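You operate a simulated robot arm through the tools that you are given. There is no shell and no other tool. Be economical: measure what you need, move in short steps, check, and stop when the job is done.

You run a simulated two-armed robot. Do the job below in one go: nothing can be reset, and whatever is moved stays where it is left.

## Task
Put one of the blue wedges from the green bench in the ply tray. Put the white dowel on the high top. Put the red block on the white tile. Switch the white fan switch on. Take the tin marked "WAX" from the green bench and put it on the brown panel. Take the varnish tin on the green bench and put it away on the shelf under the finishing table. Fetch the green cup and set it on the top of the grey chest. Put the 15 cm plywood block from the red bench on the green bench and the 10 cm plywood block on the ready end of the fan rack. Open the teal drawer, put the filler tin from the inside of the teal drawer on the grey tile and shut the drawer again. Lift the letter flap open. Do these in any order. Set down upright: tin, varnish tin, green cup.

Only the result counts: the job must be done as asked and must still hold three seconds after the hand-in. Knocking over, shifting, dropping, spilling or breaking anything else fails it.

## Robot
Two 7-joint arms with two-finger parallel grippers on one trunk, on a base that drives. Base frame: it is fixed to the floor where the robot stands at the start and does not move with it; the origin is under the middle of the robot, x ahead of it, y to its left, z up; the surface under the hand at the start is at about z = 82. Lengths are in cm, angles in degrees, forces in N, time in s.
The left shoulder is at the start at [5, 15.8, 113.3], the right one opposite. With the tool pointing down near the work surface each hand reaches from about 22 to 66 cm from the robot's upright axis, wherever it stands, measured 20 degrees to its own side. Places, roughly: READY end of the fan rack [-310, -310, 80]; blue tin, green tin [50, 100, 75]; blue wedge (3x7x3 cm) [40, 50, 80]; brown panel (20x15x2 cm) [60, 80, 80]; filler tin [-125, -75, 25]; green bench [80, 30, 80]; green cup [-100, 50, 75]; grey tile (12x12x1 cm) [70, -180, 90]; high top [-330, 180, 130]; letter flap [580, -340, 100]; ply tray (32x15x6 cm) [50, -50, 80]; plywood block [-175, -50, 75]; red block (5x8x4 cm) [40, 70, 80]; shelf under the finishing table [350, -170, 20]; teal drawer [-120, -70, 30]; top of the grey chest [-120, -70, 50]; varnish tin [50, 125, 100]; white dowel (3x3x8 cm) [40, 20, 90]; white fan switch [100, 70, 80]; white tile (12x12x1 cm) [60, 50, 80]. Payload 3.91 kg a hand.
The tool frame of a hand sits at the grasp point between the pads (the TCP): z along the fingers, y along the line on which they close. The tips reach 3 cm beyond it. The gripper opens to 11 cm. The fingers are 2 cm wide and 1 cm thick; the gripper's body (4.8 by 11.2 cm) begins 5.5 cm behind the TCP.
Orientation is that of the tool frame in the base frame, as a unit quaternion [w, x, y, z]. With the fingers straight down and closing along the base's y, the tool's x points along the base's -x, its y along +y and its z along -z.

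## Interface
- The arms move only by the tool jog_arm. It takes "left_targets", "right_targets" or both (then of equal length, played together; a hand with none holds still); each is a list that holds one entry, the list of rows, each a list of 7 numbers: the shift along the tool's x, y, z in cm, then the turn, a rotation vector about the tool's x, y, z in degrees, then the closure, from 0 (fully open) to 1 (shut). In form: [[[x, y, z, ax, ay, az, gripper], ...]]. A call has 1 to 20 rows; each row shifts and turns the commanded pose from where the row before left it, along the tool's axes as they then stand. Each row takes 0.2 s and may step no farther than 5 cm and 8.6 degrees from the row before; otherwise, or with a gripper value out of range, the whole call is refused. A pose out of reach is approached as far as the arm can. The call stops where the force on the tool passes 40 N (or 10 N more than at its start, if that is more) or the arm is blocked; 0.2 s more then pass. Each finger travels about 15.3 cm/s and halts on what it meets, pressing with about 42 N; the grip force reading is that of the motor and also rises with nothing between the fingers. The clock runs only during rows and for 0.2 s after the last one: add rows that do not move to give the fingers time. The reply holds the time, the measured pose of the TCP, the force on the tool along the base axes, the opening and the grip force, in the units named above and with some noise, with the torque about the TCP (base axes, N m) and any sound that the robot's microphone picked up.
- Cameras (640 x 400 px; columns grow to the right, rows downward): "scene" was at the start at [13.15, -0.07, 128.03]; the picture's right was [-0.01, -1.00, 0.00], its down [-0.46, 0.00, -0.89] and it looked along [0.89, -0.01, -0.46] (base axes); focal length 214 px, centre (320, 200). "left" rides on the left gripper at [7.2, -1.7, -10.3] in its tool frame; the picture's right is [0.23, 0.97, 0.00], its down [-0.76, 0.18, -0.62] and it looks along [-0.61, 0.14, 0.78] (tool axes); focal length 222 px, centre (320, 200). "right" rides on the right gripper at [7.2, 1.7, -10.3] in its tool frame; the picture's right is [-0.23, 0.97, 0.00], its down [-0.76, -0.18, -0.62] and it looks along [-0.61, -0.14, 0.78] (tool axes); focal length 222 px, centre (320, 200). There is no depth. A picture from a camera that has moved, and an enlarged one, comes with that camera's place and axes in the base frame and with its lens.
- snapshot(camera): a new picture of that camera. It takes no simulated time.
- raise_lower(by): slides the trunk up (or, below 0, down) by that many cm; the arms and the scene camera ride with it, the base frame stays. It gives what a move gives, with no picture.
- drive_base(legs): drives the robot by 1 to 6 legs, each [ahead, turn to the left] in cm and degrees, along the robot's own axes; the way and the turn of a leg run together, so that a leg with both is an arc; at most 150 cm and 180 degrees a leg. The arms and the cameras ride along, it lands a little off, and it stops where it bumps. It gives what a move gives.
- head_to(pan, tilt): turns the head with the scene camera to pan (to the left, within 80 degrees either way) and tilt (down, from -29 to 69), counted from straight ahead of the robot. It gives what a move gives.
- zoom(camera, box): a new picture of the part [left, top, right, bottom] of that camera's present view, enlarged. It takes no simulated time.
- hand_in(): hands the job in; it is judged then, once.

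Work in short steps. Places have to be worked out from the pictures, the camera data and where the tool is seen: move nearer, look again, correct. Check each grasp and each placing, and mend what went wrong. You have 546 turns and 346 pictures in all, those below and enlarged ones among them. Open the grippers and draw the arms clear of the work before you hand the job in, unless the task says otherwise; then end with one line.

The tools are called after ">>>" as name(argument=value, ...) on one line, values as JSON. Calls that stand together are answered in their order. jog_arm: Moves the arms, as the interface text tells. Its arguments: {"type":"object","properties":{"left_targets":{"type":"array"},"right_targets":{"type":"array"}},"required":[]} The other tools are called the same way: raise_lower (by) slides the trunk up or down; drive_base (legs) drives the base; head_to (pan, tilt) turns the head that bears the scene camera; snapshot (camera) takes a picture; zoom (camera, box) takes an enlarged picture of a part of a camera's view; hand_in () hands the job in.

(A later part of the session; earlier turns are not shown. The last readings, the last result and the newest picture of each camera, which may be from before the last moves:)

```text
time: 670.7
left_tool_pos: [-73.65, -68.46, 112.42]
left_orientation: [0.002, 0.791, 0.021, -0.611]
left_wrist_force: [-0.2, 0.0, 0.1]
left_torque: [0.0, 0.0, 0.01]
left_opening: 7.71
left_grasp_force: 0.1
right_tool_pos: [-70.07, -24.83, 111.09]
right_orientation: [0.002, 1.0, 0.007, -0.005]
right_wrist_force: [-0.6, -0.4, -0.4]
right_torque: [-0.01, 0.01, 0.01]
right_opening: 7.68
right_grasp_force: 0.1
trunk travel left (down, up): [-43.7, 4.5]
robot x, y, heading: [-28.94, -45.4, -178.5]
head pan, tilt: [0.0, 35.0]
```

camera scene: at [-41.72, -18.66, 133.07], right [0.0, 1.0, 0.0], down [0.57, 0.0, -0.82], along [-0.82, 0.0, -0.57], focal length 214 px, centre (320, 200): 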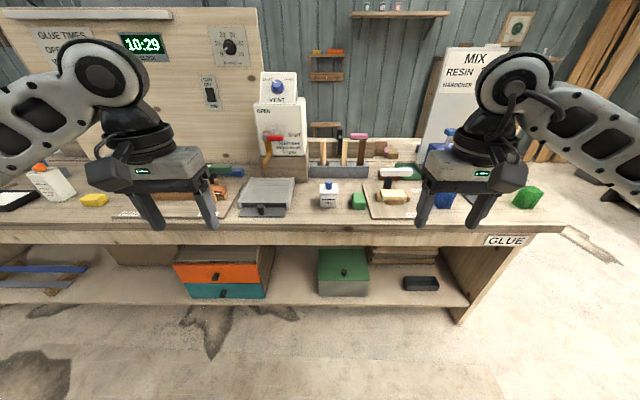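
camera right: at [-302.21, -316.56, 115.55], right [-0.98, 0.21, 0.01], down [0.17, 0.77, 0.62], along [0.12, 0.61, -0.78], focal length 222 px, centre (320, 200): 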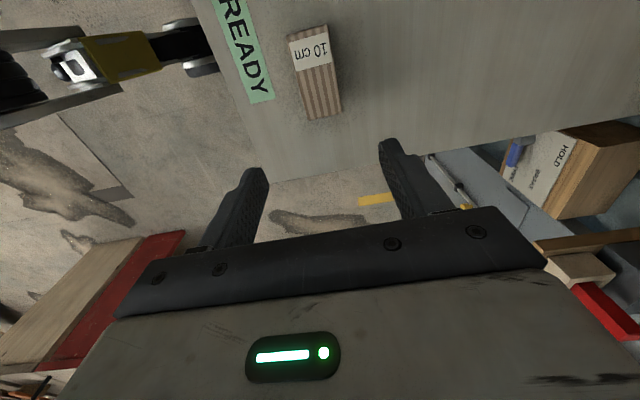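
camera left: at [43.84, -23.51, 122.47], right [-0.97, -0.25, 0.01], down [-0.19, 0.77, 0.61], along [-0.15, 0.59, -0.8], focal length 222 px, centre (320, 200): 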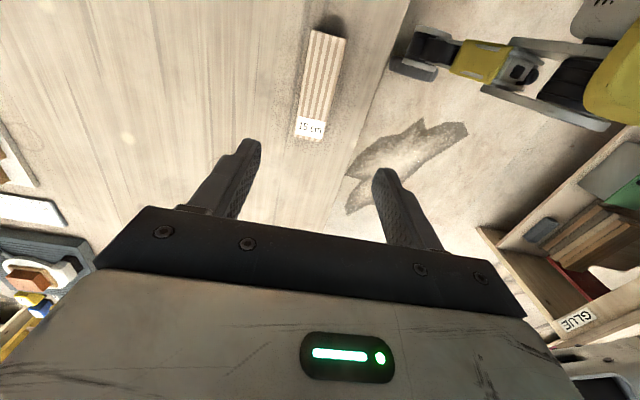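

Lower the pitched hand with the arm first.

>>> jog_arm(left_targets=[[[4.1, 0, 1.9, 0, 0, 0, 0.3], [4.1, 0, 1.9, 0, 0, 0, 0.3], [4.1, 0, 1.9, 0, 0, 0, 0.3], [4.1, 0, 1.9, 0, 0, 0, 0.3], [4.1, 0, 1.9, 0, 0, 0, 0.3], [4.1, 0, 1.9, 0, 0, 0, 0.3], [4.1, 0, 1.9, 0, 0, 0, 0.3], [4.1, 0, 1.9, 0, 0, 0, 0.3], [4.1, 0, 1.9, 0, 0, 0, 0.3], [4.1, 0, 1.9, 0, 0, 0, 0.3]]])

>>> head_to(pan=12, tilt=50)

>>> snapshot(camera="scene")

```text
time: 673.1
left_tool_pos: [-80.24, -71.27, 67.38]
left_orientation: [0.029, 0.798, 0.004, -0.601]
left_wrist_force: [-0.2, 0.4, 0.5]
left_torque: [-0.02, 0.0, -0.01]
left_opening: 7.72
left_grasp_force: 0.0
right_tool_pos: [-70.11, -25.0, 111.09]
right_orientation: [0.001, 1.0, 0.007, -0.006]
right_wrist_force: [0.0, 0.0, 0.1]
right_torque: [0.04, -0.03, 0.0]
right_opening: 7.69
right_grasp_force: 0.1
trunk travel left (down, up): [-43.7, 4.5]
robot x, y, heading: [-29.06, -45.63, -178.5]
head pan, tilt: [0.0, 35.0]
stopped in row 10 (left hand): the arm was blocked; the commanded pose is now the measured one
```

```text
time: 673.9
left_tool_pos: [-80.26, -71.34, 67.35]
left_orientation: [0.029, 0.798, 0.004, -0.602]
left_wrist_force: [0.4, 0.6, -0.4]
left_torque: [-0.01, -0.02, 0.0]
left_opening: 7.7
left_grasp_force: 0.0
right_tool_pos: [-70.2, -25.05, 111.03]
right_orientation: [0.001, 1.0, 0.006, -0.006]
right_wrist_force: [-0.2, 0.5, 0.0]
right_torque: [0.02, -0.02, -0.01]
right_opening: 7.71
right_grasp_force: 0.0
trunk travel left (down, up): [-43.7, 4.5]
robot x, y, heading: [-29.0, -45.23, -178.4]
head pan, tilt: [12.0, 50.0]
```

```text
180 pictures are left
camera scene: at [-40.47, -47.18, 130.91], right [-0.23, 0.97, 0.0], down [0.74, 0.18, -0.64], along [-0.63, -0.15, -0.77], focal length 214 px, centre (320, 200)
```

scene: 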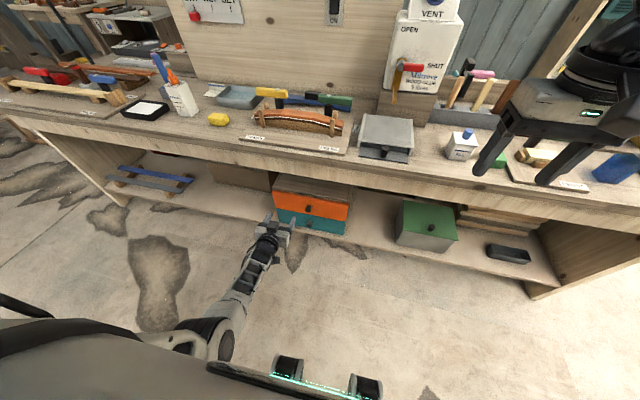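

Blocked again by elbow/base. Extend the hand forward to straighten the arm.

>>> jog_arm(left_targets=[[[-1.5, 0, 3.5, 0, 0, 0, 0.3], [-1.0, 0, 3.5, 0, 0, 0, 0.3]]])

>>> snapshot(camera="scene")

```text
time: 674.5
left_tool_pos: [-87.55, -70.86, 68.11]
left_orientation: [0.028, 0.798, 0.004, -0.602]
left_wrist_force: [-0.3, 0.0, -0.3]
left_torque: [-0.02, 0.06, 0.01]
left_opening: 7.71
left_grasp_force: 0.0
left hand out of reach, approached as far as the arm can: row 2
right_tool_pos: [-70.15, -24.89, 110.96]
right_orientation: [0.001, 1.0, 0.007, -0.005]
right_wrist_force: [-0.2, 0.7, -0.9]
right_torque: [0.03, -0.02, 0.01]
right_opening: 7.67
right_grasp_force: 0.2
trunk travel left (down, up): [-43.7, 4.5]
robot x, y, heading: [-29.01, -45.32, -178.5]
head pan, tilt: [12.0, 50.0]
```

```text
179 pictures are left
camera scene: at [-40.51, -47.18, 130.89], right [-0.24, 0.97, 0.0], down [0.74, 0.18, -0.64], along [-0.62, -0.15, -0.77], focal length 214 px, centre (320, 200)
```

scene: 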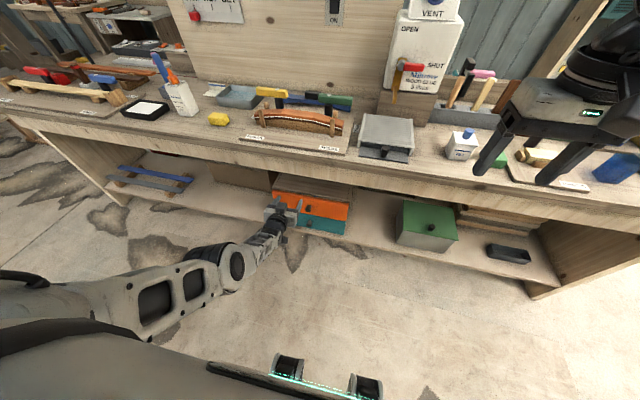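

Arm is straight now. Lower the trunk 32 cm and look at the knob.

>>> raise_lower(by=-33)

>>> snapshot(camera="left")

>>> head_to(pan=12, tilt=35)

>>> snapshot(camera="scene")

```text
time: 677.8
left_tool_pos: [-87.41, -71.08, 35.08]
left_orientation: [0.03, 0.799, 0.006, -0.601]
left_wrist_force: [0.3, -1.0, 0.3]
left_torque: [-0.01, -0.03, -0.03]
left_opening: 7.72
left_grasp_force: 0.0
right_tool_pos: [-70.09, -24.98, 78.02]
right_orientation: [0.002, 1.0, 0.007, -0.005]
right_wrist_force: [0.3, -0.2, 0.4]
right_torque: [0.0, 0.0, -0.02]
right_opening: 7.71
right_grasp_force: 0.1
trunk travel left (down, up): [-10.7, 37.5]
robot x, y, heading: [-29.05, -44.95, -178.1]
head pan, tilt: [12.0, 50.0]
```

```text
178 pictures are left
camera left: at [-75.55, -69.18, 30.87], right [0.1, -0.98, -0.18], down [0.4, -0.13, 0.91], along [-0.91, -0.16, 0.37], focal length 222 px, centre (320, 200)
```

left: 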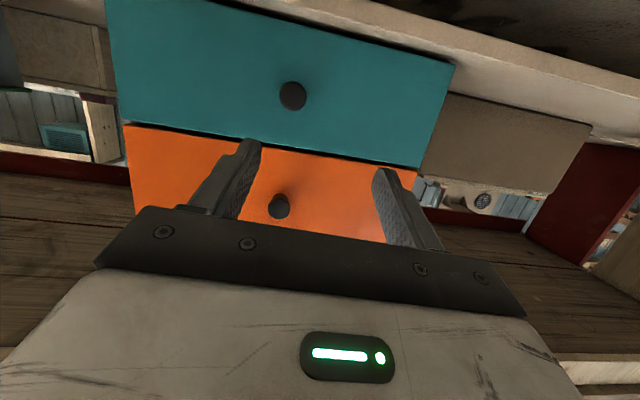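

```text
time: 678.5
left_tool_pos: [-87.48, -71.18, 35.07]
left_orientation: [0.028, 0.799, 0.005, -0.601]
left_wrist_force: [-0.6, -0.5, -0.7]
left_torque: [0.01, 0.0, 0.0]
left_opening: 7.69
left_grasp_force: 0.0
right_tool_pos: [-70.01, -25.03, 78.15]
right_orientation: [0.002, 1.0, 0.007, -0.006]
right_wrist_force: [-0.8, 0.0, -0.3]
right_torque: [-0.03, 0.03, 0.02]
right_opening: 7.71
right_grasp_force: 0.0
trunk travel left (down, up): [-10.7, 37.5]
robot x, y, heading: [-28.55, -45.46, -178.5]
head pan, tilt: [12.0, 35.0]
```

```text
177 pictures are left
camera scene: at [-41.54, -47.44, 100.07], right [-0.24, 0.97, 0.0], down [0.56, 0.14, -0.82], along [-0.8, -0.19, -0.57], focal length 214 px, centre (320, 200)
```

scene: 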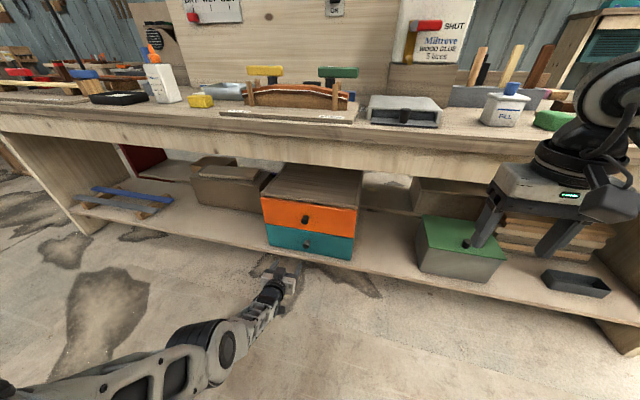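

Teal knob tip at about [-105.6, -68.7, 30]. Lower the trunk 4.5, shift y by jogging, then approach by driving.

>>> raise_lower(by=-4.4)

>>> jog_arm(left_targets=[[[0, -2.2, -0.4, 0, 0, 0, 0.35]]])

>>> drive_base(legs=[[11, 0]])

>>> snapshot(camera="left")

```text
time: 679.4
left_tool_pos: [-88.16, -71.36, 32.29]
left_orientation: [0.031, 0.792, 0.003, -0.609]
left_wrist_force: [-0.7, 0.6, -0.1]
left_torque: [-0.02, 0.01, 0.0]
left_opening: 7.7
left_grasp_force: 0.1
right_tool_pos: [-69.88, -24.74, 74.08]
right_orientation: [0.004, 1.0, 0.008, -0.008]
right_wrist_force: [0.4, 0.4, 0.5]
right_torque: [-0.02, 0.02, 0.0]
right_opening: 7.7
right_grasp_force: 0.0
trunk travel left (down, up): [-6.3, 41.9]
robot x, y, heading: [-28.96, -44.76, -178.4]
head pan, tilt: [12.0, 35.0]
```

```text
time: 680.0
left_tool_pos: [-91.01, -73.19, 35.84]
left_orientation: [0.059, 0.771, 0.001, -0.635]
left_wrist_force: [-0.5, -0.6, 1.4]
left_torque: [0.01, -0.03, 0.01]
left_opening: 7.14
left_grasp_force: 0.1
right_tool_pos: [-69.96, -24.85, 73.74]
right_orientation: [0.004, 1.0, 0.008, -0.006]
right_wrist_force: [-0.6, 0.8, 0.1]
right_torque: [-0.02, -0.01, 0.0]
right_opening: 7.74
right_grasp_force: 0.0
trunk travel left (down, up): [-6.3, 41.9]
robot x, y, heading: [-29.04, -45.15, -178.0]
head pan, tilt: [12.0, 35.0]
stopped in row 1 (left hand): the arm was blocked; the commanded pose is now the measured one
```

```text
time: 681.2
left_tool_pos: [-102.07, -73.19, 35.77]
left_orientation: [0.058, 0.771, 0.001, -0.635]
left_wrist_force: [-0.1, -0.4, 0.4]
left_torque: [0.0, 0.03, 0.02]
left_opening: 7.12
left_grasp_force: 0.1
right_tool_pos: [-80.88, -25.06, 73.81]
right_orientation: [0.003, 1.0, 0.005, -0.007]
right_wrist_force: [0.3, 0.1, 0.4]
right_torque: [0.02, -0.03, 0.02]
right_opening: 7.7
right_grasp_force: 0.0
trunk travel left (down, up): [-6.3, 41.9]
robot x, y, heading: [-39.8, -45.51, -178.3]
head pan, tilt: [12.0, 35.0]
```

```text
176 pictures are left
camera left: at [-90.67, -71.21, 30.53], right [0.11, -0.98, -0.14], down [0.48, -0.07, 0.88], along [-0.87, -0.17, 0.46], focal length 222 px, centre (320, 200)
```

left: 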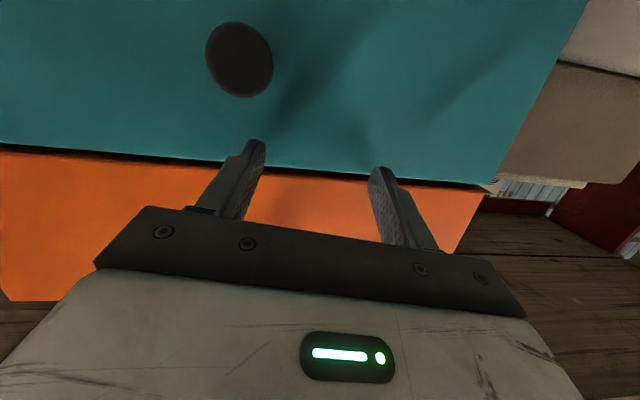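

The elbow is touching the base. I back off, raise the trunk, and shift the robot 11 cm toward +y so the left arm reaches more to its own side.

>>> drive_base(legs=[[-15, 0]])

>>> raise_lower(by=8)

>>> drive_base(legs=[[0, -90], [13, 0], [0, 90]])

>>> jog_arm(left_targets=[[[0, 3, 0, 0, 0, 0, 0.3], [0, 3, 0, 3, 3, 0, 0.3], [0, 3, 0, 2, 2, 0, 0.3]]])

>>> snapshot(camera="scene")

```text
time: 682.6
left_tool_pos: [-87.28, -72.8, 35.62]
left_orientation: [0.057, 0.771, 0.001, -0.634]
left_wrist_force: [-0.3, 0.6, 0.2]
left_torque: [0.05, -0.01, -0.01]
left_opening: 7.18
left_grasp_force: 0.1
right_tool_pos: [-66.02, -24.72, 73.74]
right_orientation: [0.002, 1.0, 0.006, -0.005]
right_wrist_force: [0.8, -0.2, 0.2]
right_torque: [0.01, 0.0, -0.04]
right_opening: 7.7
right_grasp_force: 0.0
trunk travel left (down, up): [-6.3, 41.9]
robot x, y, heading: [-24.93, -45.3, -178.9]
head pan, tilt: [12.0, 35.0]
```

```text
time: 683.7
left_tool_pos: [-87.13, -72.78, 43.73]
left_orientation: [0.057, 0.771, 0.0, -0.634]
left_wrist_force: [-0.6, 0.4, -0.1]
left_torque: [0.03, 0.01, 0.01]
left_opening: 7.15
left_grasp_force: 0.1
right_tool_pos: [-66.08, -24.63, 81.65]
right_orientation: [0.002, 1.0, 0.006, -0.005]
right_wrist_force: [-0.4, -0.8, -0.3]
right_torque: [0.0, -0.02, 0.0]
right_opening: 7.71
right_grasp_force: 0.1
trunk travel left (down, up): [-14.3, 33.9]
robot x, y, heading: [-24.93, -45.11, -178.6]
head pan, tilt: [12.0, 35.0]
```

```text
time: 692.5
left_tool_pos: [-88.74, -57.5, 43.66]
left_orientation: [0.046, 0.77, -0.012, -0.636]
left_wrist_force: [0.8, 0.3, -0.5]
left_torque: [-0.01, -0.02, -0.02]
left_opening: 7.14
left_grasp_force: 0.1
right_tool_pos: [-65.83, -10.21, 81.59]
right_orientation: [0.002, 1.0, -0.012, -0.005]
right_wrist_force: [-0.1, 0.0, -0.1]
right_torque: [0.03, 0.02, -0.02]
right_opening: 7.7
right_grasp_force: 0.2
trunk travel left (down, up): [-14.3, 33.9]
robot x, y, heading: [-24.95, -31.96, 179.4]
head pan, tilt: [12.0, 35.0]
```

```text
time: 693.3
left_tool_pos: [-88.53, -66.69, 44.24]
left_orientation: [0.012, 0.799, -0.038, -0.6]
left_wrist_force: [-0.9, 0.2, -0.3]
left_torque: [-0.02, -0.02, 0.01]
left_opening: 7.69
left_grasp_force: 0.1
right_tool_pos: [-65.75, -10.27, 81.6]
right_orientation: [0.002, 1.0, -0.012, -0.004]
right_wrist_force: [-0.7, 0.8, 0.1]
right_torque: [0.01, -0.03, -0.01]
right_opening: 7.7
right_grasp_force: 0.1
trunk travel left (down, up): [-14.3, 33.9]
robot x, y, heading: [-25.16, -32.07, 179.4]
head pan, tilt: [12.0, 35.0]
```

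```text
175 pictures are left
camera scene: at [-38.04, -33.77, 103.67], right [-0.2, 0.98, 0.0], down [0.56, 0.11, -0.82], along [-0.8, -0.16, -0.57], focal length 214 px, centre (320, 200)
```

scene: 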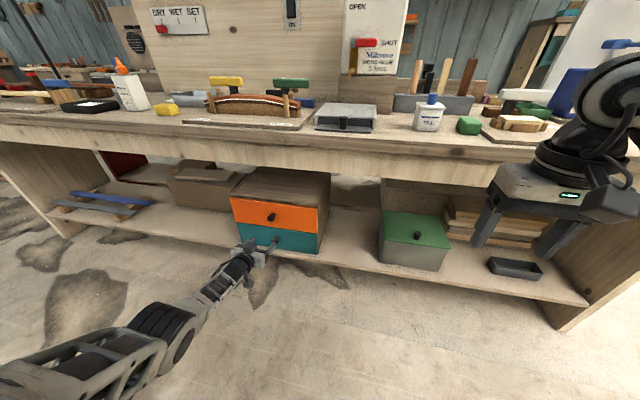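

Hand is freer now. Jog down 8 cm and 2 cm to the side.

>>> jog_arm(left_targets=[[[3.4, 1, 0.9, 0, 0, 0, 0.3], [3.4, 1, 0.9, 0, 0, 0, 0.3]]])

>>> raise_lower(by=-4)

```text
time: 693.9
left_tool_pos: [-86.29, -67.36, 41.67]
left_orientation: [0.013, 0.798, -0.038, -0.601]
left_wrist_force: [0.5, 0.3, 0.6]
left_torque: [0.01, 0.0, -0.02]
left_opening: 7.68
left_grasp_force: 0.1
left hand out of reach, approached as far as the arm can: row 1, 2
right_tool_pos: [-65.77, -10.31, 81.64]
right_orientation: [0.001, 1.0, -0.012, -0.006]
right_wrist_force: [0.1, 0.2, -0.2]
right_torque: [-0.02, 0.01, -0.02]
right_opening: 7.7
right_grasp_force: 0.1
trunk travel left (down, up): [-14.3, 33.9]
robot x, y, heading: [-25.4, -32.08, 179.6]
head pan, tilt: [12.0, 35.0]
```

```text
time: 694.8
left_tool_pos: [-86.2, -67.33, 37.65]
left_orientation: [0.011, 0.799, -0.039, -0.601]
left_wrist_force: [0.1, 0.1, -0.2]
left_torque: [0.01, 0.02, -0.01]
left_opening: 7.68
left_grasp_force: 0.1
right_tool_pos: [-65.68, -10.37, 77.72]
right_orientation: [0.002, 1.0, -0.013, -0.005]
right_wrist_force: [0.5, 0.2, -0.1]
right_torque: [0.0, 0.0, -0.02]
right_opening: 7.73
right_grasp_force: 0.1
trunk travel left (down, up): [-10.3, 37.9]
robot x, y, heading: [-25.49, -32.11, 179.5]
head pan, tilt: [12.0, 35.0]
```

Continue lowering the trunk 7 cm, checking the pose.

>>> raise_lower(by=-4)

>>> raise_lower(by=-3)

>>> snapshot(camera="left")

```text
time: 695.6
left_tool_pos: [-86.23, -67.34, 33.65]
left_orientation: [0.013, 0.799, -0.037, -0.601]
left_wrist_force: [0.1, 0.7, 1.3]
left_torque: [0.0, 0.0, -0.03]
left_opening: 7.7
left_grasp_force: 0.1
right_tool_pos: [-65.75, -10.21, 73.64]
right_orientation: [0.002, 1.0, -0.013, -0.005]
right_wrist_force: [0.3, 0.2, -0.1]
right_torque: [-0.01, 0.02, 0.0]
right_opening: 7.69
right_grasp_force: 0.2
trunk travel left (down, up): [-6.3, 41.9]
robot x, y, heading: [-25.34, -31.81, 179.6]
head pan, tilt: [12.0, 35.0]
```

```text
time: 696.3
left_tool_pos: [-86.24, -67.34, 30.67]
left_orientation: [0.012, 0.799, -0.038, -0.601]
left_wrist_force: [-0.1, -0.2, 0.5]
left_torque: [-0.03, -0.01, 0.01]
left_opening: 7.68
left_grasp_force: 0.0
right_tool_pos: [-65.84, -10.21, 70.59]
right_orientation: [0.002, 1.0, -0.012, -0.005]
right_wrist_force: [0.5, -0.2, 1.3]
right_torque: [0.0, 0.0, -0.04]
right_opening: 7.71
right_grasp_force: 0.0
trunk travel left (down, up): [-3.3, 44.9]
robot x, y, heading: [-25.35, -31.89, 179.9]
head pan, tilt: [12.0, 35.0]
```

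```text
174 pictures are left
camera left: at [-74.14, -66.63, 26.49], right [0.02, -0.99, -0.15], down [0.38, -0.14, 0.92], along [-0.93, -0.07, 0.37], focal length 222 px, centre (320, 200)
```

left: 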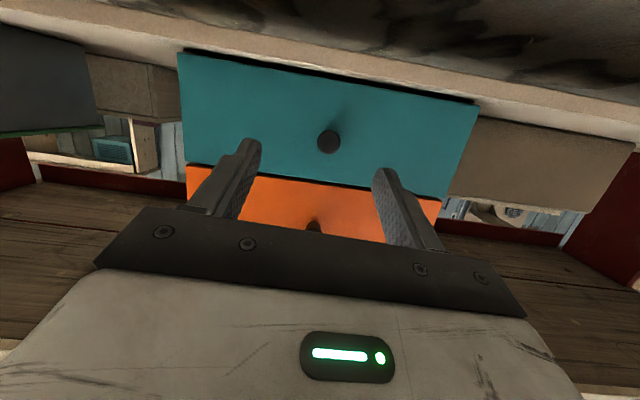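

Knob at y ≈ -68.9, z ≈ 30.1. Small y jog, then drive 16 cm forward.

>>> jog_arm(left_targets=[[[0, 1.4, 0, 0, 0, 0, 0.3]]])

>>> drive_base(legs=[[15.5, 0]])

>>> snapshot(camera="left")

```text
time: 696.7
left_tool_pos: [-86.07, -68.35, 30.9]
left_orientation: [0.012, 0.799, -0.038, -0.601]
left_wrist_force: [0.5, 0.2, 1.4]
left_torque: [-0.01, -0.01, 0.0]
left_opening: 7.72
left_grasp_force: 0.0
left hand out of reach, approached as far as the arm can: row 1
right_tool_pos: [-65.77, -10.19, 70.61]
right_orientation: [0.002, 1.0, -0.012, -0.005]
right_wrist_force: [-0.2, 0.2, -0.1]
right_torque: [0.01, -0.04, -0.03]
right_opening: 7.7
right_grasp_force: 0.0
trunk travel left (down, up): [-3.3, 44.9]
robot x, y, heading: [-25.47, -32.28, 179.9]
head pan, tilt: [12.0, 35.0]
```

```text
time: 698.1
left_tool_pos: [-101.05, -68.14, 31.04]
left_orientation: [0.012, 0.799, -0.039, -0.601]
left_wrist_force: [0.4, 0.3, 0.4]
left_torque: [0.01, 0.0, 0.01]
left_opening: 7.73
left_grasp_force: 0.0
right_tool_pos: [-80.75, -10.01, 70.71]
right_orientation: [0.001, 1.0, -0.012, -0.005]
right_wrist_force: [0.5, 0.2, 0.0]
right_torque: [-0.03, 0.01, 0.01]
right_opening: 7.68
right_grasp_force: 0.1
trunk travel left (down, up): [-3.3, 44.9]
robot x, y, heading: [-40.33, -31.72, 179.3]
head pan, tilt: [12.0, 35.0]
```

```text
173 pictures are left
camera left: at [-89.02, -67.47, 26.77], right [0.02, -0.99, -0.15], down [0.38, -0.14, 0.92], along [-0.93, -0.07, 0.37], focal length 222 px, centre (320, 200)
```

left: 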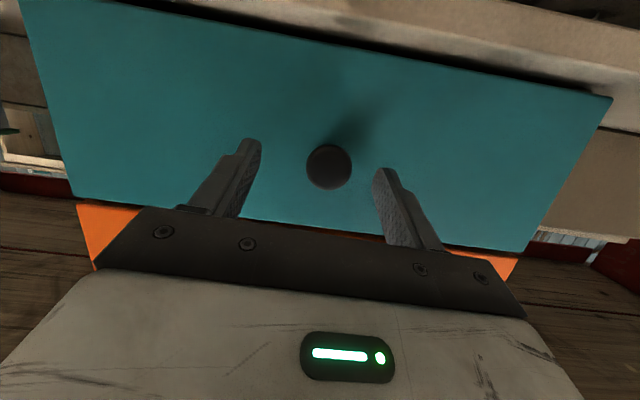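

Knob is between the fingers. Close on it.

>>> jog_arm(left_targets=[[[0, 0, 0, 0, 0, 0, 0.6], [0, 0, 0, 0, 0, 0, 1], [0, 0, 0, 0, 0, 0, 1], [0, 0, 0, 0, 0, 0, 1]]])

>>> snapshot(camera="left")

```text
time: 699.1
left_tool_pos: [-101.03, -68.64, 31.03]
left_orientation: [0.016, 0.799, -0.036, -0.6]
left_wrist_force: [-1.1, -22.9, 0.5]
left_torque: [-0.35, -0.17, 0.92]
left_opening: 3.12
left_grasp_force: 44.8
right_tool_pos: [-80.78, -10.04, 70.6]
right_orientation: [0.002, 1.0, -0.012, -0.005]
right_wrist_force: [0.6, 0.5, 0.5]
right_torque: [-0.02, -0.01, 0.02]
right_opening: 7.73
right_grasp_force: 0.0
trunk travel left (down, up): [-3.3, 44.9]
robot x, y, heading: [-40.24, -31.61, 179.6]
head pan, tilt: [12.0, 35.0]
```

```text
172 pictures are left
camera left: at [-88.96, -67.92, 26.83], right [0.02, -0.99, -0.15], down [0.38, -0.13, 0.92], along [-0.93, -0.08, 0.37], focal length 222 px, centre (320, 200)
```

left: 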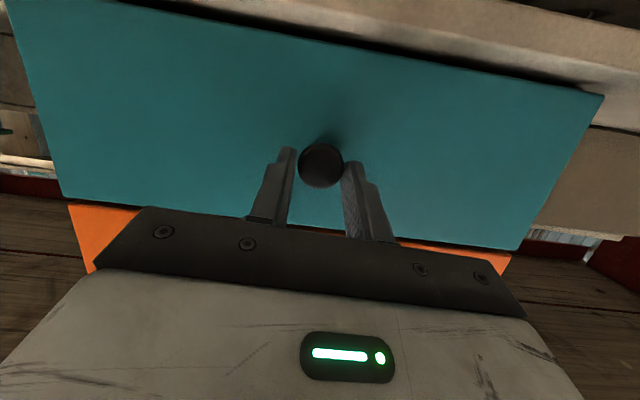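

Gripped (3.1). Pull by driving back 12 cm.

>>> drive_base(legs=[[-12, 0]])

>>> snapshot(camera="scene")

```text
time: 700.4
left_tool_pos: [-89.26, -68.84, 30.99]
left_orientation: [0.016, 0.799, -0.039, -0.6]
left_wrist_force: [-1.0, -23.6, -0.2]
left_torque: [-0.27, -0.02, 0.37]
left_opening: 3.13
left_grasp_force: 44.9
right_tool_pos: [-69.04, -10.16, 70.67]
right_orientation: [0.002, 1.0, -0.012, -0.005]
right_wrist_force: [0.1, 0.2, -0.5]
right_torque: [-0.01, -0.01, 0.01]
right_opening: 7.67
right_grasp_force: 0.0
trunk travel left (down, up): [-3.3, 44.9]
robot x, y, heading: [-28.74, -32.2, 179.1]
head pan, tilt: [12.0, 35.0]
```

```text
171 pictures are left
camera scene: at [-41.2, -33.75, 92.67], right [-0.2, 0.98, 0.0], down [0.56, 0.11, -0.82], along [-0.8, -0.16, -0.57], focal length 214 px, centre (320, 200)
```

scene: 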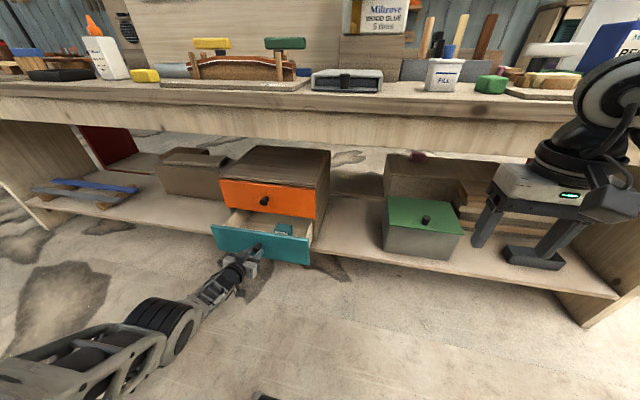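

The drawer slides out; a tin is visible inside. Pull another 9 cm.

>>> drive_base(legs=[[-9, 0]])

>>> zoom(camera="scene", box=[180, 150, 360, 290])

```text
time: 701.5
left_tool_pos: [-80.1, -68.81, 31.08]
left_orientation: [0.015, 0.799, -0.039, -0.6]
left_wrist_force: [0.9, 3.5, 0.3]
left_torque: [-0.13, -0.13, -0.14]
left_opening: 3.11
left_grasp_force: 44.9
right_tool_pos: [-59.82, -10.39, 70.68]
right_orientation: [0.002, 1.0, -0.011, -0.005]
right_wrist_force: [-0.6, 0.0, 0.0]
right_torque: [0.0, -0.01, -0.02]
right_opening: 7.7
right_grasp_force: 0.1
trunk travel left (down, up): [-3.3, 44.9]
robot x, y, heading: [-19.71, -32.39, 179.5]
head pan, tilt: [12.0, 35.0]
```

```text
2.86 times, centred on (270, 220) of scene
camera zoom: at [-32.1, -33.84, 92.67], right [-0.2, 0.98, 0.0], down [0.56, 0.11, -0.82], along [-0.8, -0.16, -0.57], focal length 613 px, centre (463, 143)
```

zoom: 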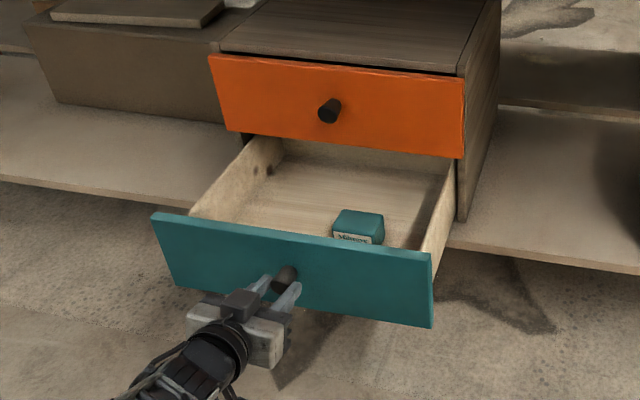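

The tin (teal, small) sits inside near [-96, -63]. Release the knob and back off.

>>> jog_arm(left_targets=[[[0, 0, 0, 0, 0, 0, 0.7], [0, 0, 0, 0, 0, 0, 0.3], [0, 0, 0, 0, 0, 0, 0.3]]])

>>> drive_base(legs=[[-15, 0]])

>>> raise_lower(by=30)

>>> snapshot(camera="scene")

```text
time: 702.3
left_tool_pos: [-80.05, -68.87, 31.09]
left_orientation: [0.015, 0.799, -0.039, -0.6]
left_wrist_force: [0.0, -1.0, 0.4]
left_torque: [0.02, 0.0, 0.02]
left_opening: 7.7
left_grasp_force: 0.2
right_tool_pos: [-59.82, -10.26, 70.68]
right_orientation: [0.001, 1.0, -0.011, -0.006]
right_wrist_force: [0.6, -0.1, -0.3]
right_torque: [0.0, -0.01, -0.01]
right_opening: 7.69
right_grasp_force: 0.1
trunk travel left (down, up): [-3.3, 44.9]
robot x, y, heading: [-19.2, -31.91, 179.5]
head pan, tilt: [12.0, 35.0]
```

```text
time: 703.6
left_tool_pos: [-64.97, -69.3, 31.01]
left_orientation: [0.017, 0.799, -0.036, -0.6]
left_wrist_force: [-0.2, -0.3, -0.4]
left_torque: [0.02, 0.0, -0.01]
left_opening: 7.69
left_grasp_force: 0.1
right_tool_pos: [-44.83, -10.61, 70.56]
right_orientation: [0.002, 1.0, -0.009, -0.006]
right_wrist_force: [0.7, -0.1, -0.2]
right_torque: [0.0, -0.03, 0.0]
right_opening: 7.69
right_grasp_force: 0.1
trunk travel left (down, up): [-3.3, 44.9]
robot x, y, heading: [-4.82, -32.38, 179.9]
head pan, tilt: [12.0, 35.0]
```

```text
time: 706.6
left_tool_pos: [-64.79, -69.16, 61.03]
left_orientation: [0.018, 0.799, -0.036, -0.6]
left_wrist_force: [1.0, 0.4, 0.5]
left_torque: [-0.01, -0.02, 0.0]
left_opening: 7.71
left_grasp_force: 0.1
right_tool_pos: [-44.88, -10.63, 100.53]
right_orientation: [0.002, 1.0, -0.01, -0.005]
right_wrist_force: [-1.2, -0.4, 0.5]
right_torque: [-0.01, 0.0, -0.02]
right_opening: 7.69
right_grasp_force: 0.1
trunk travel left (down, up): [-33.3, 14.9]
robot x, y, heading: [-4.64, -32.42, 179.9]
head pan, tilt: [12.0, 35.0]
```

```text
169 pictures are left
camera scene: at [-17.04, -33.99, 122.67], right [-0.2, 0.98, 0.0], down [0.56, 0.12, -0.82], along [-0.8, -0.17, -0.57], focal length 214 px, centre (320, 200)
```

scene: 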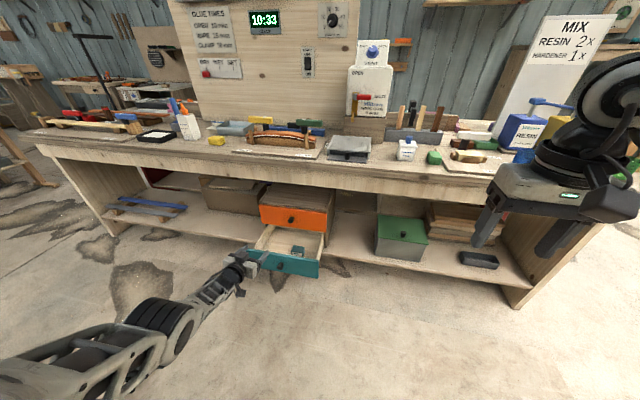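

Raise and restore the left hand to tool-down.

>>> jog_arm(left_targets=[[[-3.8, 0, -2.0, 0, 0, 0, 0.3], [-3.8, 0, -2.0, 0, 0, 0, 0.3], [-3.8, 0, -2.0, 0, 0, 0, 0.3], [-3.8, 0, -2.0, 0, 0, 0, 0.3], [-3.8, 0, -2.0, 0, 0, 0, 0.3], [-3.8, 0, -2.0, 0, 0, 0, 0.3], [-3.8, 0, -2.0, 0, 0, 0, 0.3], [-3.8, 0, -2.0, 0, 0, 0, 0.3], [-3.8, 0, -2.0, 0, 0, 0, 0.3], [0, 0, 0, 0, 7.5, 0, 0.3], [0, 0, 0, 0, 7.5, 0, 0.3], [0, 0, 0, 0, 7.5, 0, 0.3], [0, 0, 0, 0, 7.5, 0, 0.3], [0, 0, 0, 0, 7.5, 0, 0.3], [0, 0, 0, 0, 7.5, 0, 0.3], [0, 0, 0, 0, 7.5, 0, 0.3], [0, 0, 0, 0, 7.5, 0, 0.3], [0, 0, 0, 0, 7.5, 0, 0.3], [0, 0, 0, 0, 7.0, 0, 0.3]]])

>>> drive_base(legs=[[0, 90], [48, 0], [0, -90], [22, 0]])

>>> head_to(pan=0, tilt=50)

>>> snapshot(camera="scene")

```text
time: 710.6
left_tool_pos: [-57.01, -66.67, 98.86]
left_orientation: [0.035, 0.999, -0.019, 0.007]
left_wrist_force: [0.4, -0.5, 0.4]
left_torque: [-0.02, 0.0, 0.01]
left_opening: 7.73
left_grasp_force: 0.1
right_tool_pos: [-44.79, -10.59, 100.65]
right_orientation: [0.001, 1.0, -0.01, -0.005]
right_wrist_force: [-0.2, -0.1, -0.7]
right_torque: [0.0, -0.01, -0.01]
right_opening: 7.7
right_grasp_force: 0.1
trunk travel left (down, up): [-33.3, 14.9]
robot x, y, heading: [-4.62, -32.06, 179.8]
head pan, tilt: [12.0, 35.0]
```

```text
time: 722.3
left_tool_pos: [-78.29, -116.43, 98.86]
left_orientation: [0.035, 0.999, -0.008, 0.007]
left_wrist_force: [0.2, 0.0, 1.0]
left_torque: [0.01, -0.03, 0.01]
left_opening: 7.68
left_grasp_force: 0.1
right_tool_pos: [-67.31, -59.97, 100.71]
right_orientation: [0.003, 1.0, 0.001, -0.005]
right_wrist_force: [-0.5, 0.0, -0.2]
right_torque: [-0.02, -0.01, -0.03]
right_opening: 7.7
right_grasp_force: 0.1
trunk travel left (down, up): [-33.3, 14.9]
robot x, y, heading: [-26.17, -80.71, -178.7]
head pan, tilt: [12.0, 35.0]
```

```text
time: 723.1
left_tool_pos: [-78.28, -116.45, 98.78]
left_orientation: [0.036, 0.999, -0.009, 0.007]
left_wrist_force: [-0.1, -1.0, 0.4]
left_torque: [0.02, -0.01, 0.02]
left_opening: 7.69
left_grasp_force: 0.1
right_tool_pos: [-67.28, -60.1, 100.7]
right_orientation: [0.002, 1.0, 0.001, -0.006]
right_wrist_force: [0.0, -0.6, 0.2]
right_torque: [0.0, -0.01, 0.03]
right_opening: 7.71
right_grasp_force: 0.0
trunk travel left (down, up): [-33.3, 14.9]
robot x, y, heading: [-26.36, -80.34, -179.0]
head pan, tilt: [0.0, 50.0]
```

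```text
168 pictures are left
camera scene: at [-38.03, -80.91, 120.51], right [-0.02, 1.0, 0.0], down [0.77, 0.01, -0.64], along [-0.64, -0.01, -0.77], focal length 214 px, centre (320, 200)
```

scene: 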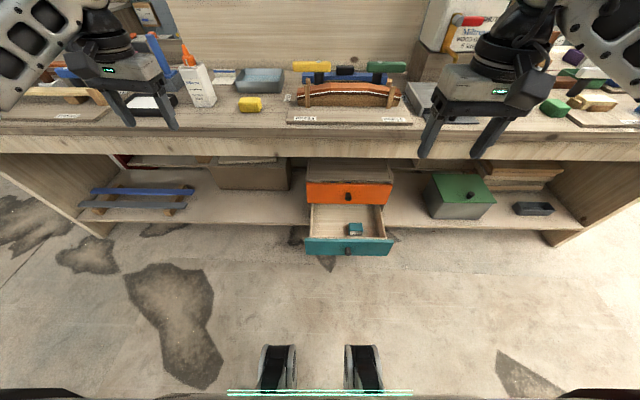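

>>> zoom(camera="scene", box=[290, 180, 410, 265])

```text
4.71 times, centred on (350, 222) of scene
camera zoom: at [-38.03, -80.91, 120.51], right [-0.02, 1.0, 0.0], down [0.77, 0.01, -0.64], along [-0.64, -0.01, -0.77], focal length 1009 px, centre (179, 94)
```

zoom: 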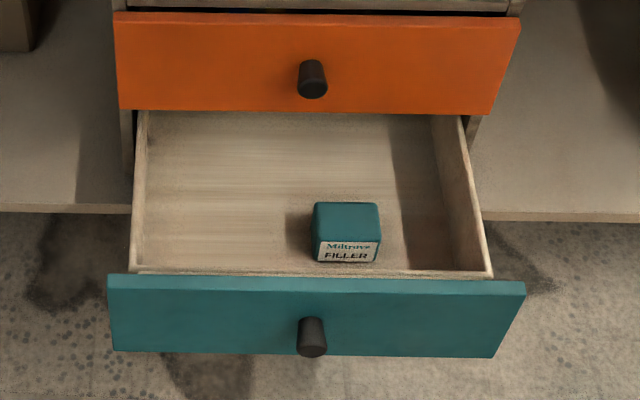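

The filler tin (≈5×6.5×4.5 cm) is at about [-95.7, -64.2], z 26–30.5. I turn the right hand 90° (camera to the left side) and extend it.

>>> jog_arm(right_targets=[[[0, 0, 0, 0, 0, 8.2, 0], [0, 0, 0, 0, 0, 8.2, 0], [0, 0, 0, 0, 0, 8.2, 0], [0, 0, 0, 0, 0, 8.2, 0], [0, 0, 0, 0, 0, 8.2, 0], [0, 0, 0, 0, 0, 8.2, 0], [0, 0, 0, 0, 0, 8.2, 0], [0, 0, 0, 0, 0, 8.2, 0], [0, 0, 0, 0, 0, 8.2, 0], [0, 0, 0, 0, 0, 8.2, 0], [0, 0, 0, 0, 0, 8.0, 0], [0, 3.5, 3, 0, 0, 0, 0], [0, 3.5, 3, 0, 0, 0, 0], [0, 3.5, 3, 0, 0, 0, 0], [0, 0, 4, 0, 0, 0, 0], [0, 0, 4, 0, 0, 0, 0], [0, 0, 4, 0, 0, 0, 0], [0, 0, 4, 0, 0, 0, 0]]])

>>> snapshot(camera="scene")

```text
time: 726.9
left_tool_pos: [-78.24, -116.38, 98.69]
left_orientation: [0.036, 0.999, -0.009, 0.006]
left_wrist_force: [0.2, -0.9, -0.6]
left_torque: [0.01, 0.01, 0.0]
left_opening: 7.69
left_grasp_force: 0.0
right_tool_pos: [-78.02, -59.64, 75.4]
right_orientation: [0.005, 0.707, -0.707, -0.002]
right_wrist_force: [-0.6, 0.1, -0.4]
right_torque: [-0.01, -0.03, 0.0]
right_opening: 10.99
right_grasp_force: 0.0
trunk travel left (down, up): [-33.3, 14.9]
robot x, y, heading: [-26.48, -80.74, -179.1]
head pan, tilt: [0.0, 50.0]
```

```text
166 pictures are left
camera scene: at [-38.04, -80.9, 120.5], right [-0.02, 1.0, 0.0], down [0.77, 0.01, -0.64], along [-0.64, -0.01, -0.77], focal length 214 px, centre (320, 200)
```

scene: 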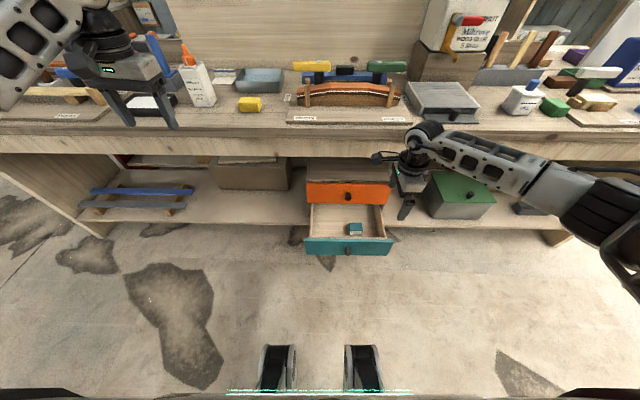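

Good posture. Lower the right arm 12 more, retract the left hand, then lower the trunk.

>>> jog_arm(right_targets=[[[0, 0, 4, 0, 0, 0, 0], [0, 0, 4, 0, 0, 0, 0], [0, 0, 4, 0, 0, 0, 0], [0, 0, 0, 0, 0, 0, 0]]], left_targets=[[[4, 0, 0, 0, 0, 0, 0.3], [4, 0, 0, 0, 0, 0, 0.3], [4, 0, 0, 0, 0, 0, 0.3], [4, 0, 0, 0, 0, 0, 0.3]]])

>>> raise_lower(by=-16)

>>> drive_base(legs=[[17, 0]])

>>> snapshot(camera="right")

>>> snapshot(camera="scene")

```text
time: 727.9
left_tool_pos: [-62.23, -116.69, 98.96]
left_orientation: [0.036, 0.999, -0.009, 0.006]
left_wrist_force: [0.7, 0.6, 1.0]
left_torque: [0.0, 0.01, 0.0]
left_opening: 7.71
left_grasp_force: 0.0
right_tool_pos: [-77.95, -60.09, 63.67]
right_orientation: [0.004, 0.708, -0.706, -0.003]
right_wrist_force: [0.4, -0.1, 1.4]
right_torque: [0.04, -0.01, 0.0]
right_opening: 10.99
right_grasp_force: 0.0
trunk travel left (down, up): [-33.3, 14.9]
robot x, y, heading: [-26.26, -80.6, -179.0]
head pan, tilt: [0.0, 50.0]
```

```text
time: 729.7
left_tool_pos: [-62.23, -116.64, 83.01]
left_orientation: [0.036, 0.999, -0.009, 0.006]
left_wrist_force: [0.2, -0.1, 0.3]
left_torque: [0.04, -0.05, -0.01]
left_opening: 7.69
left_grasp_force: 0.0
right_tool_pos: [-78.0, -59.98, 47.72]
right_orientation: [0.005, 0.708, -0.706, -0.003]
right_wrist_force: [0.3, -0.7, -0.3]
right_torque: [0.0, -0.02, -0.03]
right_opening: 11.03
right_grasp_force: 0.0
trunk travel left (down, up): [-17.3, 30.9]
robot x, y, heading: [-26.75, -80.48, -178.8]
head pan, tilt: [0.0, 50.0]
```

```text
time: 731.2
left_tool_pos: [-79.48, -116.86, 82.92]
left_orientation: [0.036, 0.999, -0.01, 0.007]
left_wrist_force: [-0.2, 0.5, 0.1]
left_torque: [-0.04, 0.0, -0.02]
left_opening: 7.72
left_grasp_force: 0.1
right_tool_pos: [-95.16, -60.18, 47.71]
right_orientation: [-0.006, -0.707, 0.707, 0.003]
right_wrist_force: [-0.3, 0.0, -0.4]
right_torque: [-0.02, 0.0, 0.0]
right_opening: 11.0
right_grasp_force: 0.1
trunk travel left (down, up): [-17.3, 30.9]
robot x, y, heading: [-43.78, -81.25, -179.3]
head pan, tilt: [0.0, 50.0]
```

```text
165 pictures are left
camera right: at [-96.72, -67.4, 58.08], right [-0.97, 0.23, 0.01], down [0.18, 0.76, 0.62], along [0.13, 0.6, -0.79], focal length 222 px, centre (320, 200)
```

right: 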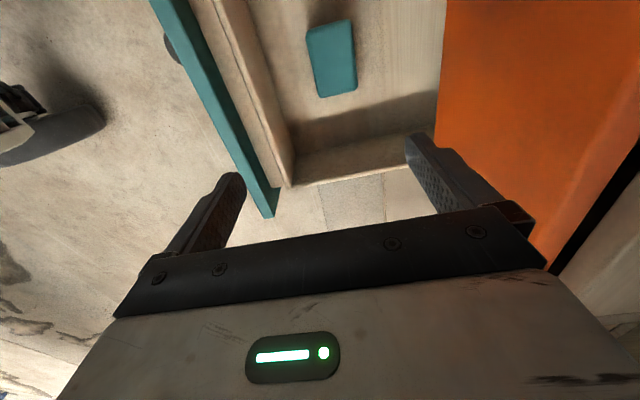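

```text
164 pictures are left
camera scene: at [-55.25, -81.16, 104.5], right [-0.02, 1.0, 0.0], down [0.77, 0.01, -0.64], along [-0.64, -0.01, -0.77], focal length 214 px, centre (320, 200)
```

scene: 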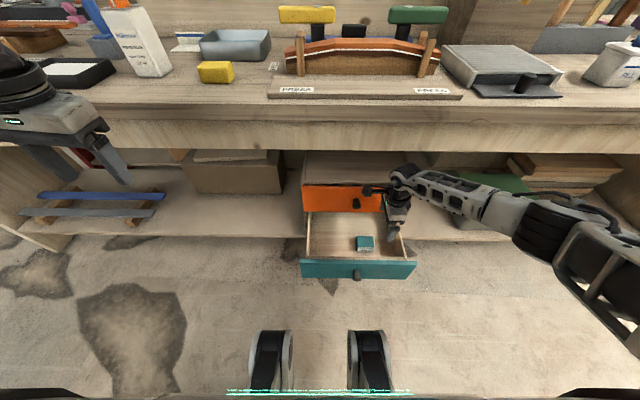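

The tin is close under the orange drawer's front; I'd like more room. I close the right gripper, lower it inside the drawer behind the front panel, and pull the drawer ~6 cm more.

>>> jog_arm(right_targets=[[[-1.5, -2, 0, 0, 0, 0, 1], [-1.5, -2, 0, 0, 0, 0, 1], [0, 0, 2.5, 0, 0, 0, 1], [0, 0, 2.5, 0, 0, 0, 1]]])

>>> raise_lower(by=-9.5)

>>> snapshot(camera="right")

>>> zoom(camera="scene", box=[280, 150, 440, 290])

```text
time: 732.2
left_tool_pos: [-79.61, -116.78, 82.95]
left_orientation: [0.035, 0.999, -0.009, 0.006]
left_wrist_force: [-0.3, -0.3, -0.4]
left_torque: [-0.02, -0.02, 0.0]
left_opening: 7.7
left_grasp_force: 0.0
right_tool_pos: [-91.03, -57.14, 42.6]
right_orientation: [0.005, 0.708, -0.706, -0.001]
right_wrist_force: [1.1, -0.2, -0.2]
right_torque: [0.01, 0.0, 0.0]
right_opening: 0.0
right_grasp_force: 37.3
trunk travel left (down, up): [-17.3, 30.9]
robot x, y, heading: [-43.46, -81.26, -178.8]
head pan, tilt: [0.0, 50.0]
```

```text
time: 733.5
left_tool_pos: [-79.49, -116.84, 73.49]
left_orientation: [0.036, 0.999, -0.009, 0.006]
left_wrist_force: [-0.9, -0.8, -0.5]
left_torque: [0.0, 0.03, 0.0]
left_opening: 7.69
left_grasp_force: 0.0
right_tool_pos: [-91.17, -57.27, 33.13]
right_orientation: [0.005, 0.708, -0.707, -0.002]
right_wrist_force: [-0.2, 1.1, -0.3]
right_torque: [0.0, 0.02, -0.02]
right_opening: 0.0
right_grasp_force: 37.6
trunk travel left (down, up): [-7.8, 40.4]
robot x, y, heading: [-43.66, -80.8, -179.0]
head pan, tilt: [0.0, 50.0]
```

```text
163 pictures are left
camera right: at [-92.7, -64.42, 43.46], right [-0.97, 0.23, 0.01], down [0.18, 0.76, 0.62], along [0.13, 0.6, -0.79], focal length 222 px, centre (320, 200)
```

right: 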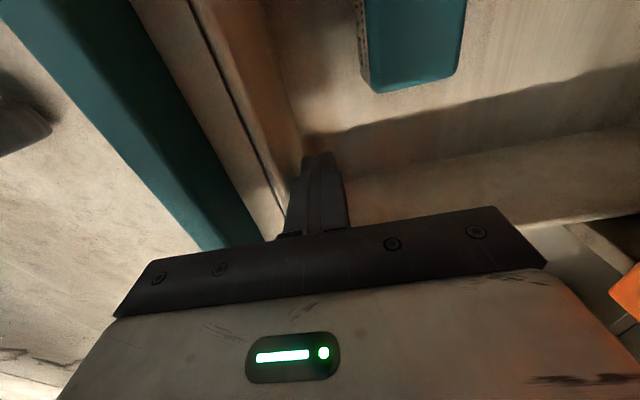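

```text
2.86 times, centred on (360, 220) of scene
camera zoom: at [-55.25, -81.16, 95.01], right [-0.02, 1.0, 0.0], down [0.77, 0.01, -0.64], along [-0.64, -0.01, -0.77], focal length 613 px, centre (206, 143)
```

zoom: 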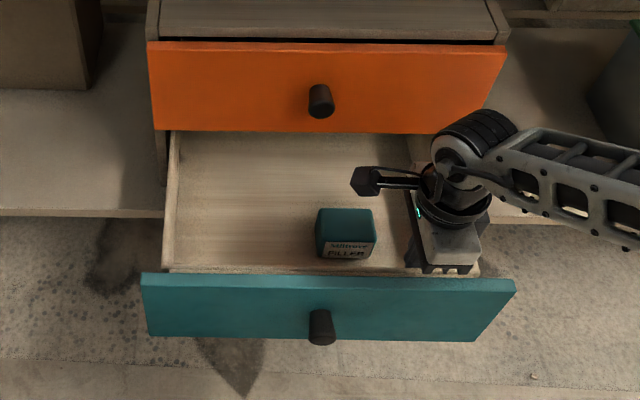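

Fingers are inside the drawer. Drive back 10 cm to pull.

>>> drive_base(legs=[[-10, 0]])

>>> snapshot(camera="right")

>>> zoom(camera="scene", box=[280, 150, 440, 290])

```text
time: 734.5
left_tool_pos: [-72.6, -116.74, 73.49]
left_orientation: [0.036, 0.999, -0.009, 0.007]
left_wrist_force: [0.4, 0.2, 0.0]
left_torque: [-0.01, 0.01, 0.05]
left_opening: 7.68
left_grasp_force: 0.0
right_tool_pos: [-85.13, -57.07, 33.3]
right_orientation: [-0.016, -0.707, 0.707, 0.01]
right_wrist_force: [-0.9, 0.1, -0.3]
right_torque: [-0.03, -0.01, 0.01]
right_opening: 0.0
right_grasp_force: 37.9
trunk travel left (down, up): [-7.8, 40.4]
robot x, y, heading: [-36.49, -81.26, -179.1]
head pan, tilt: [0.0, 50.0]
stopped in leg 1: the force on the tool passed its limit at 76 N (the readings are from after the stop); the commanded pose is now the measured one
```

```text
161 pictures are left
camera right: at [-86.42, -64.29, 43.77], right [-0.97, 0.23, 0.03], down [0.2, 0.77, 0.61], along [0.11, 0.6, -0.79], focal length 222 px, centre (320, 200)
```

right: 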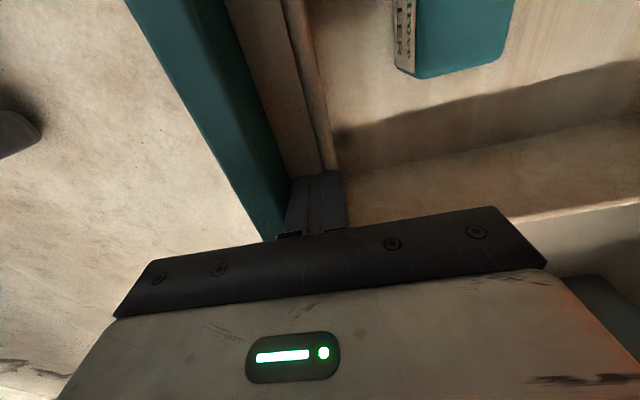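

```text
2.86 times, centred on (360, 220) of scene
camera zoom: at [-48.47, -81.07, 95.01], right [-0.02, 1.0, 0.0], down [0.77, 0.01, -0.64], along [-0.64, -0.01, -0.77], focal length 613 px, centre (206, 143)
```

zoom: 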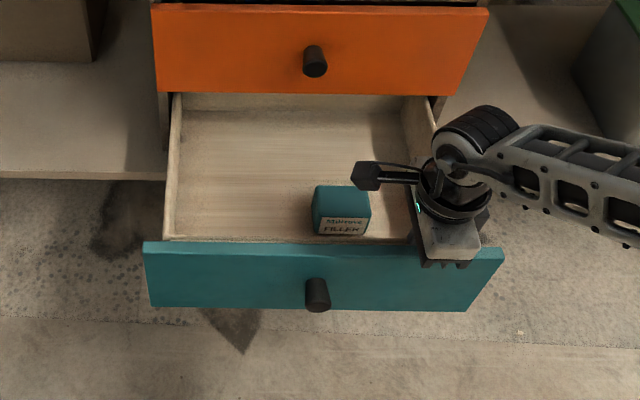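

The drawer reached its stop, tin now near [-92.5, -64.7]. Raise, open and place the hand above the tin.

>>> jog_arm(right_targets=[[[0, 1, 0, 0, 0, 0, 1], [0, 0, -4, 0, 0, 0, 1], [0, 0, -4, 0, 0, 0, 0.5], [2.5, 2, -2, 0, 0, 0, 0], [2.5, 2, 0, 0, 0, 0, 0], [2.5, 2, 0, 0, 0, 0, 0]]])

>>> snapshot(camera="right")

```text
time: 735.9
left_tool_pos: [-72.62, -116.82, 73.49]
left_orientation: [0.036, 0.999, -0.009, 0.008]
left_wrist_force: [-0.6, -0.8, -0.7]
left_torque: [-0.03, 0.03, 0.02]
left_opening: 7.69
left_grasp_force: 0.0
right_tool_pos: [-91.7, -64.55, 43.55]
right_orientation: [-0.016, -0.706, 0.708, 0.009]
right_wrist_force: [0.1, 0.6, 0.7]
right_torque: [0.01, 0.02, 0.03]
right_opening: 11.0
right_grasp_force: 0.0
trunk travel left (down, up): [-7.8, 40.4]
robot x, y, heading: [-36.48, -81.1, -179.0]
head pan, tilt: [0.0, 50.0]
```

```text
159 pictures are left
camera right: at [-92.95, -71.78, 53.97], right [-0.97, 0.23, 0.03], down [0.2, 0.77, 0.61], along [0.12, 0.6, -0.79], focal length 222 px, centre (320, 200)
```

right: 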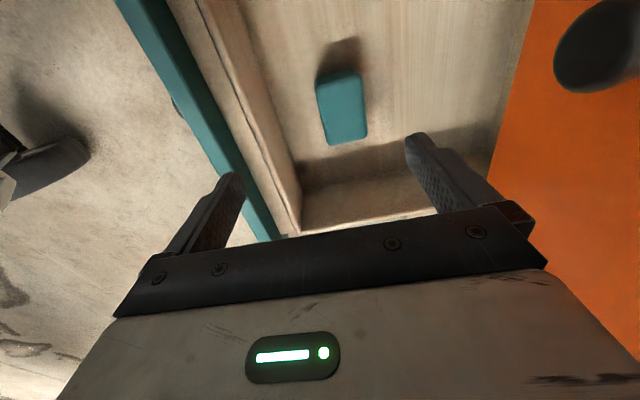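

Tin at about [-94.2, -64.7]. Straighten, shift and descend in stages.

>>> jog_arm(right_targets=[[[0, 2.4, 0, 2, -0.6, 0, 0], [0, 0, 4, 0, 0, 0, 0], [0, 0, 4, 0, 0, 0, 0]]])

>>> snapshot(camera="right")

```text
time: 736.7
left_tool_pos: [-72.79, -116.71, 73.45]
left_orientation: [0.035, 0.999, -0.009, 0.007]
left_wrist_force: [-0.8, -0.1, -1.1]
left_torque: [0.0, 0.01, -0.03]
left_opening: 7.71
left_grasp_force: 0.0
right_tool_pos: [-93.36, -64.57, 36.8]
right_orientation: [0.0, -0.707, 0.707, 0.001]
right_wrist_force: [-0.6, 0.4, -0.1]
right_torque: [0.02, -0.01, 0.01]
right_opening: 11.01
right_grasp_force: 0.0
right hand out of reach, approached as far as the arm can: row 3
trunk travel left (down, up): [-7.8, 40.4]
robot x, y, heading: [-36.67, -80.73, -179.1]
head pan, tilt: [0.0, 50.0]
```

```text
158 pictures are left
camera right: at [-94.99, -71.9, 47.12], right [-0.97, 0.23, 0.0], down [0.18, 0.76, 0.62], along [0.14, 0.61, -0.78], focal length 222 px, centre (320, 200)
```

right: 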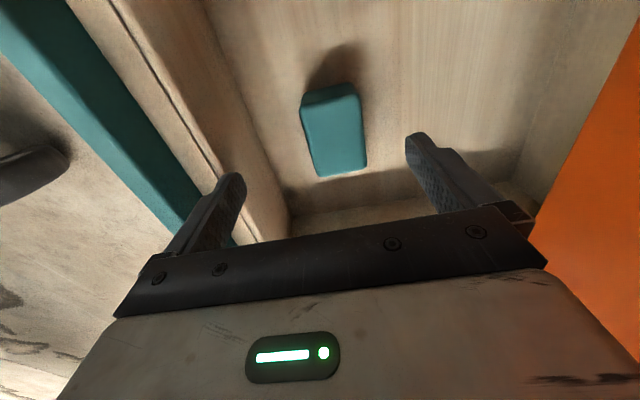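

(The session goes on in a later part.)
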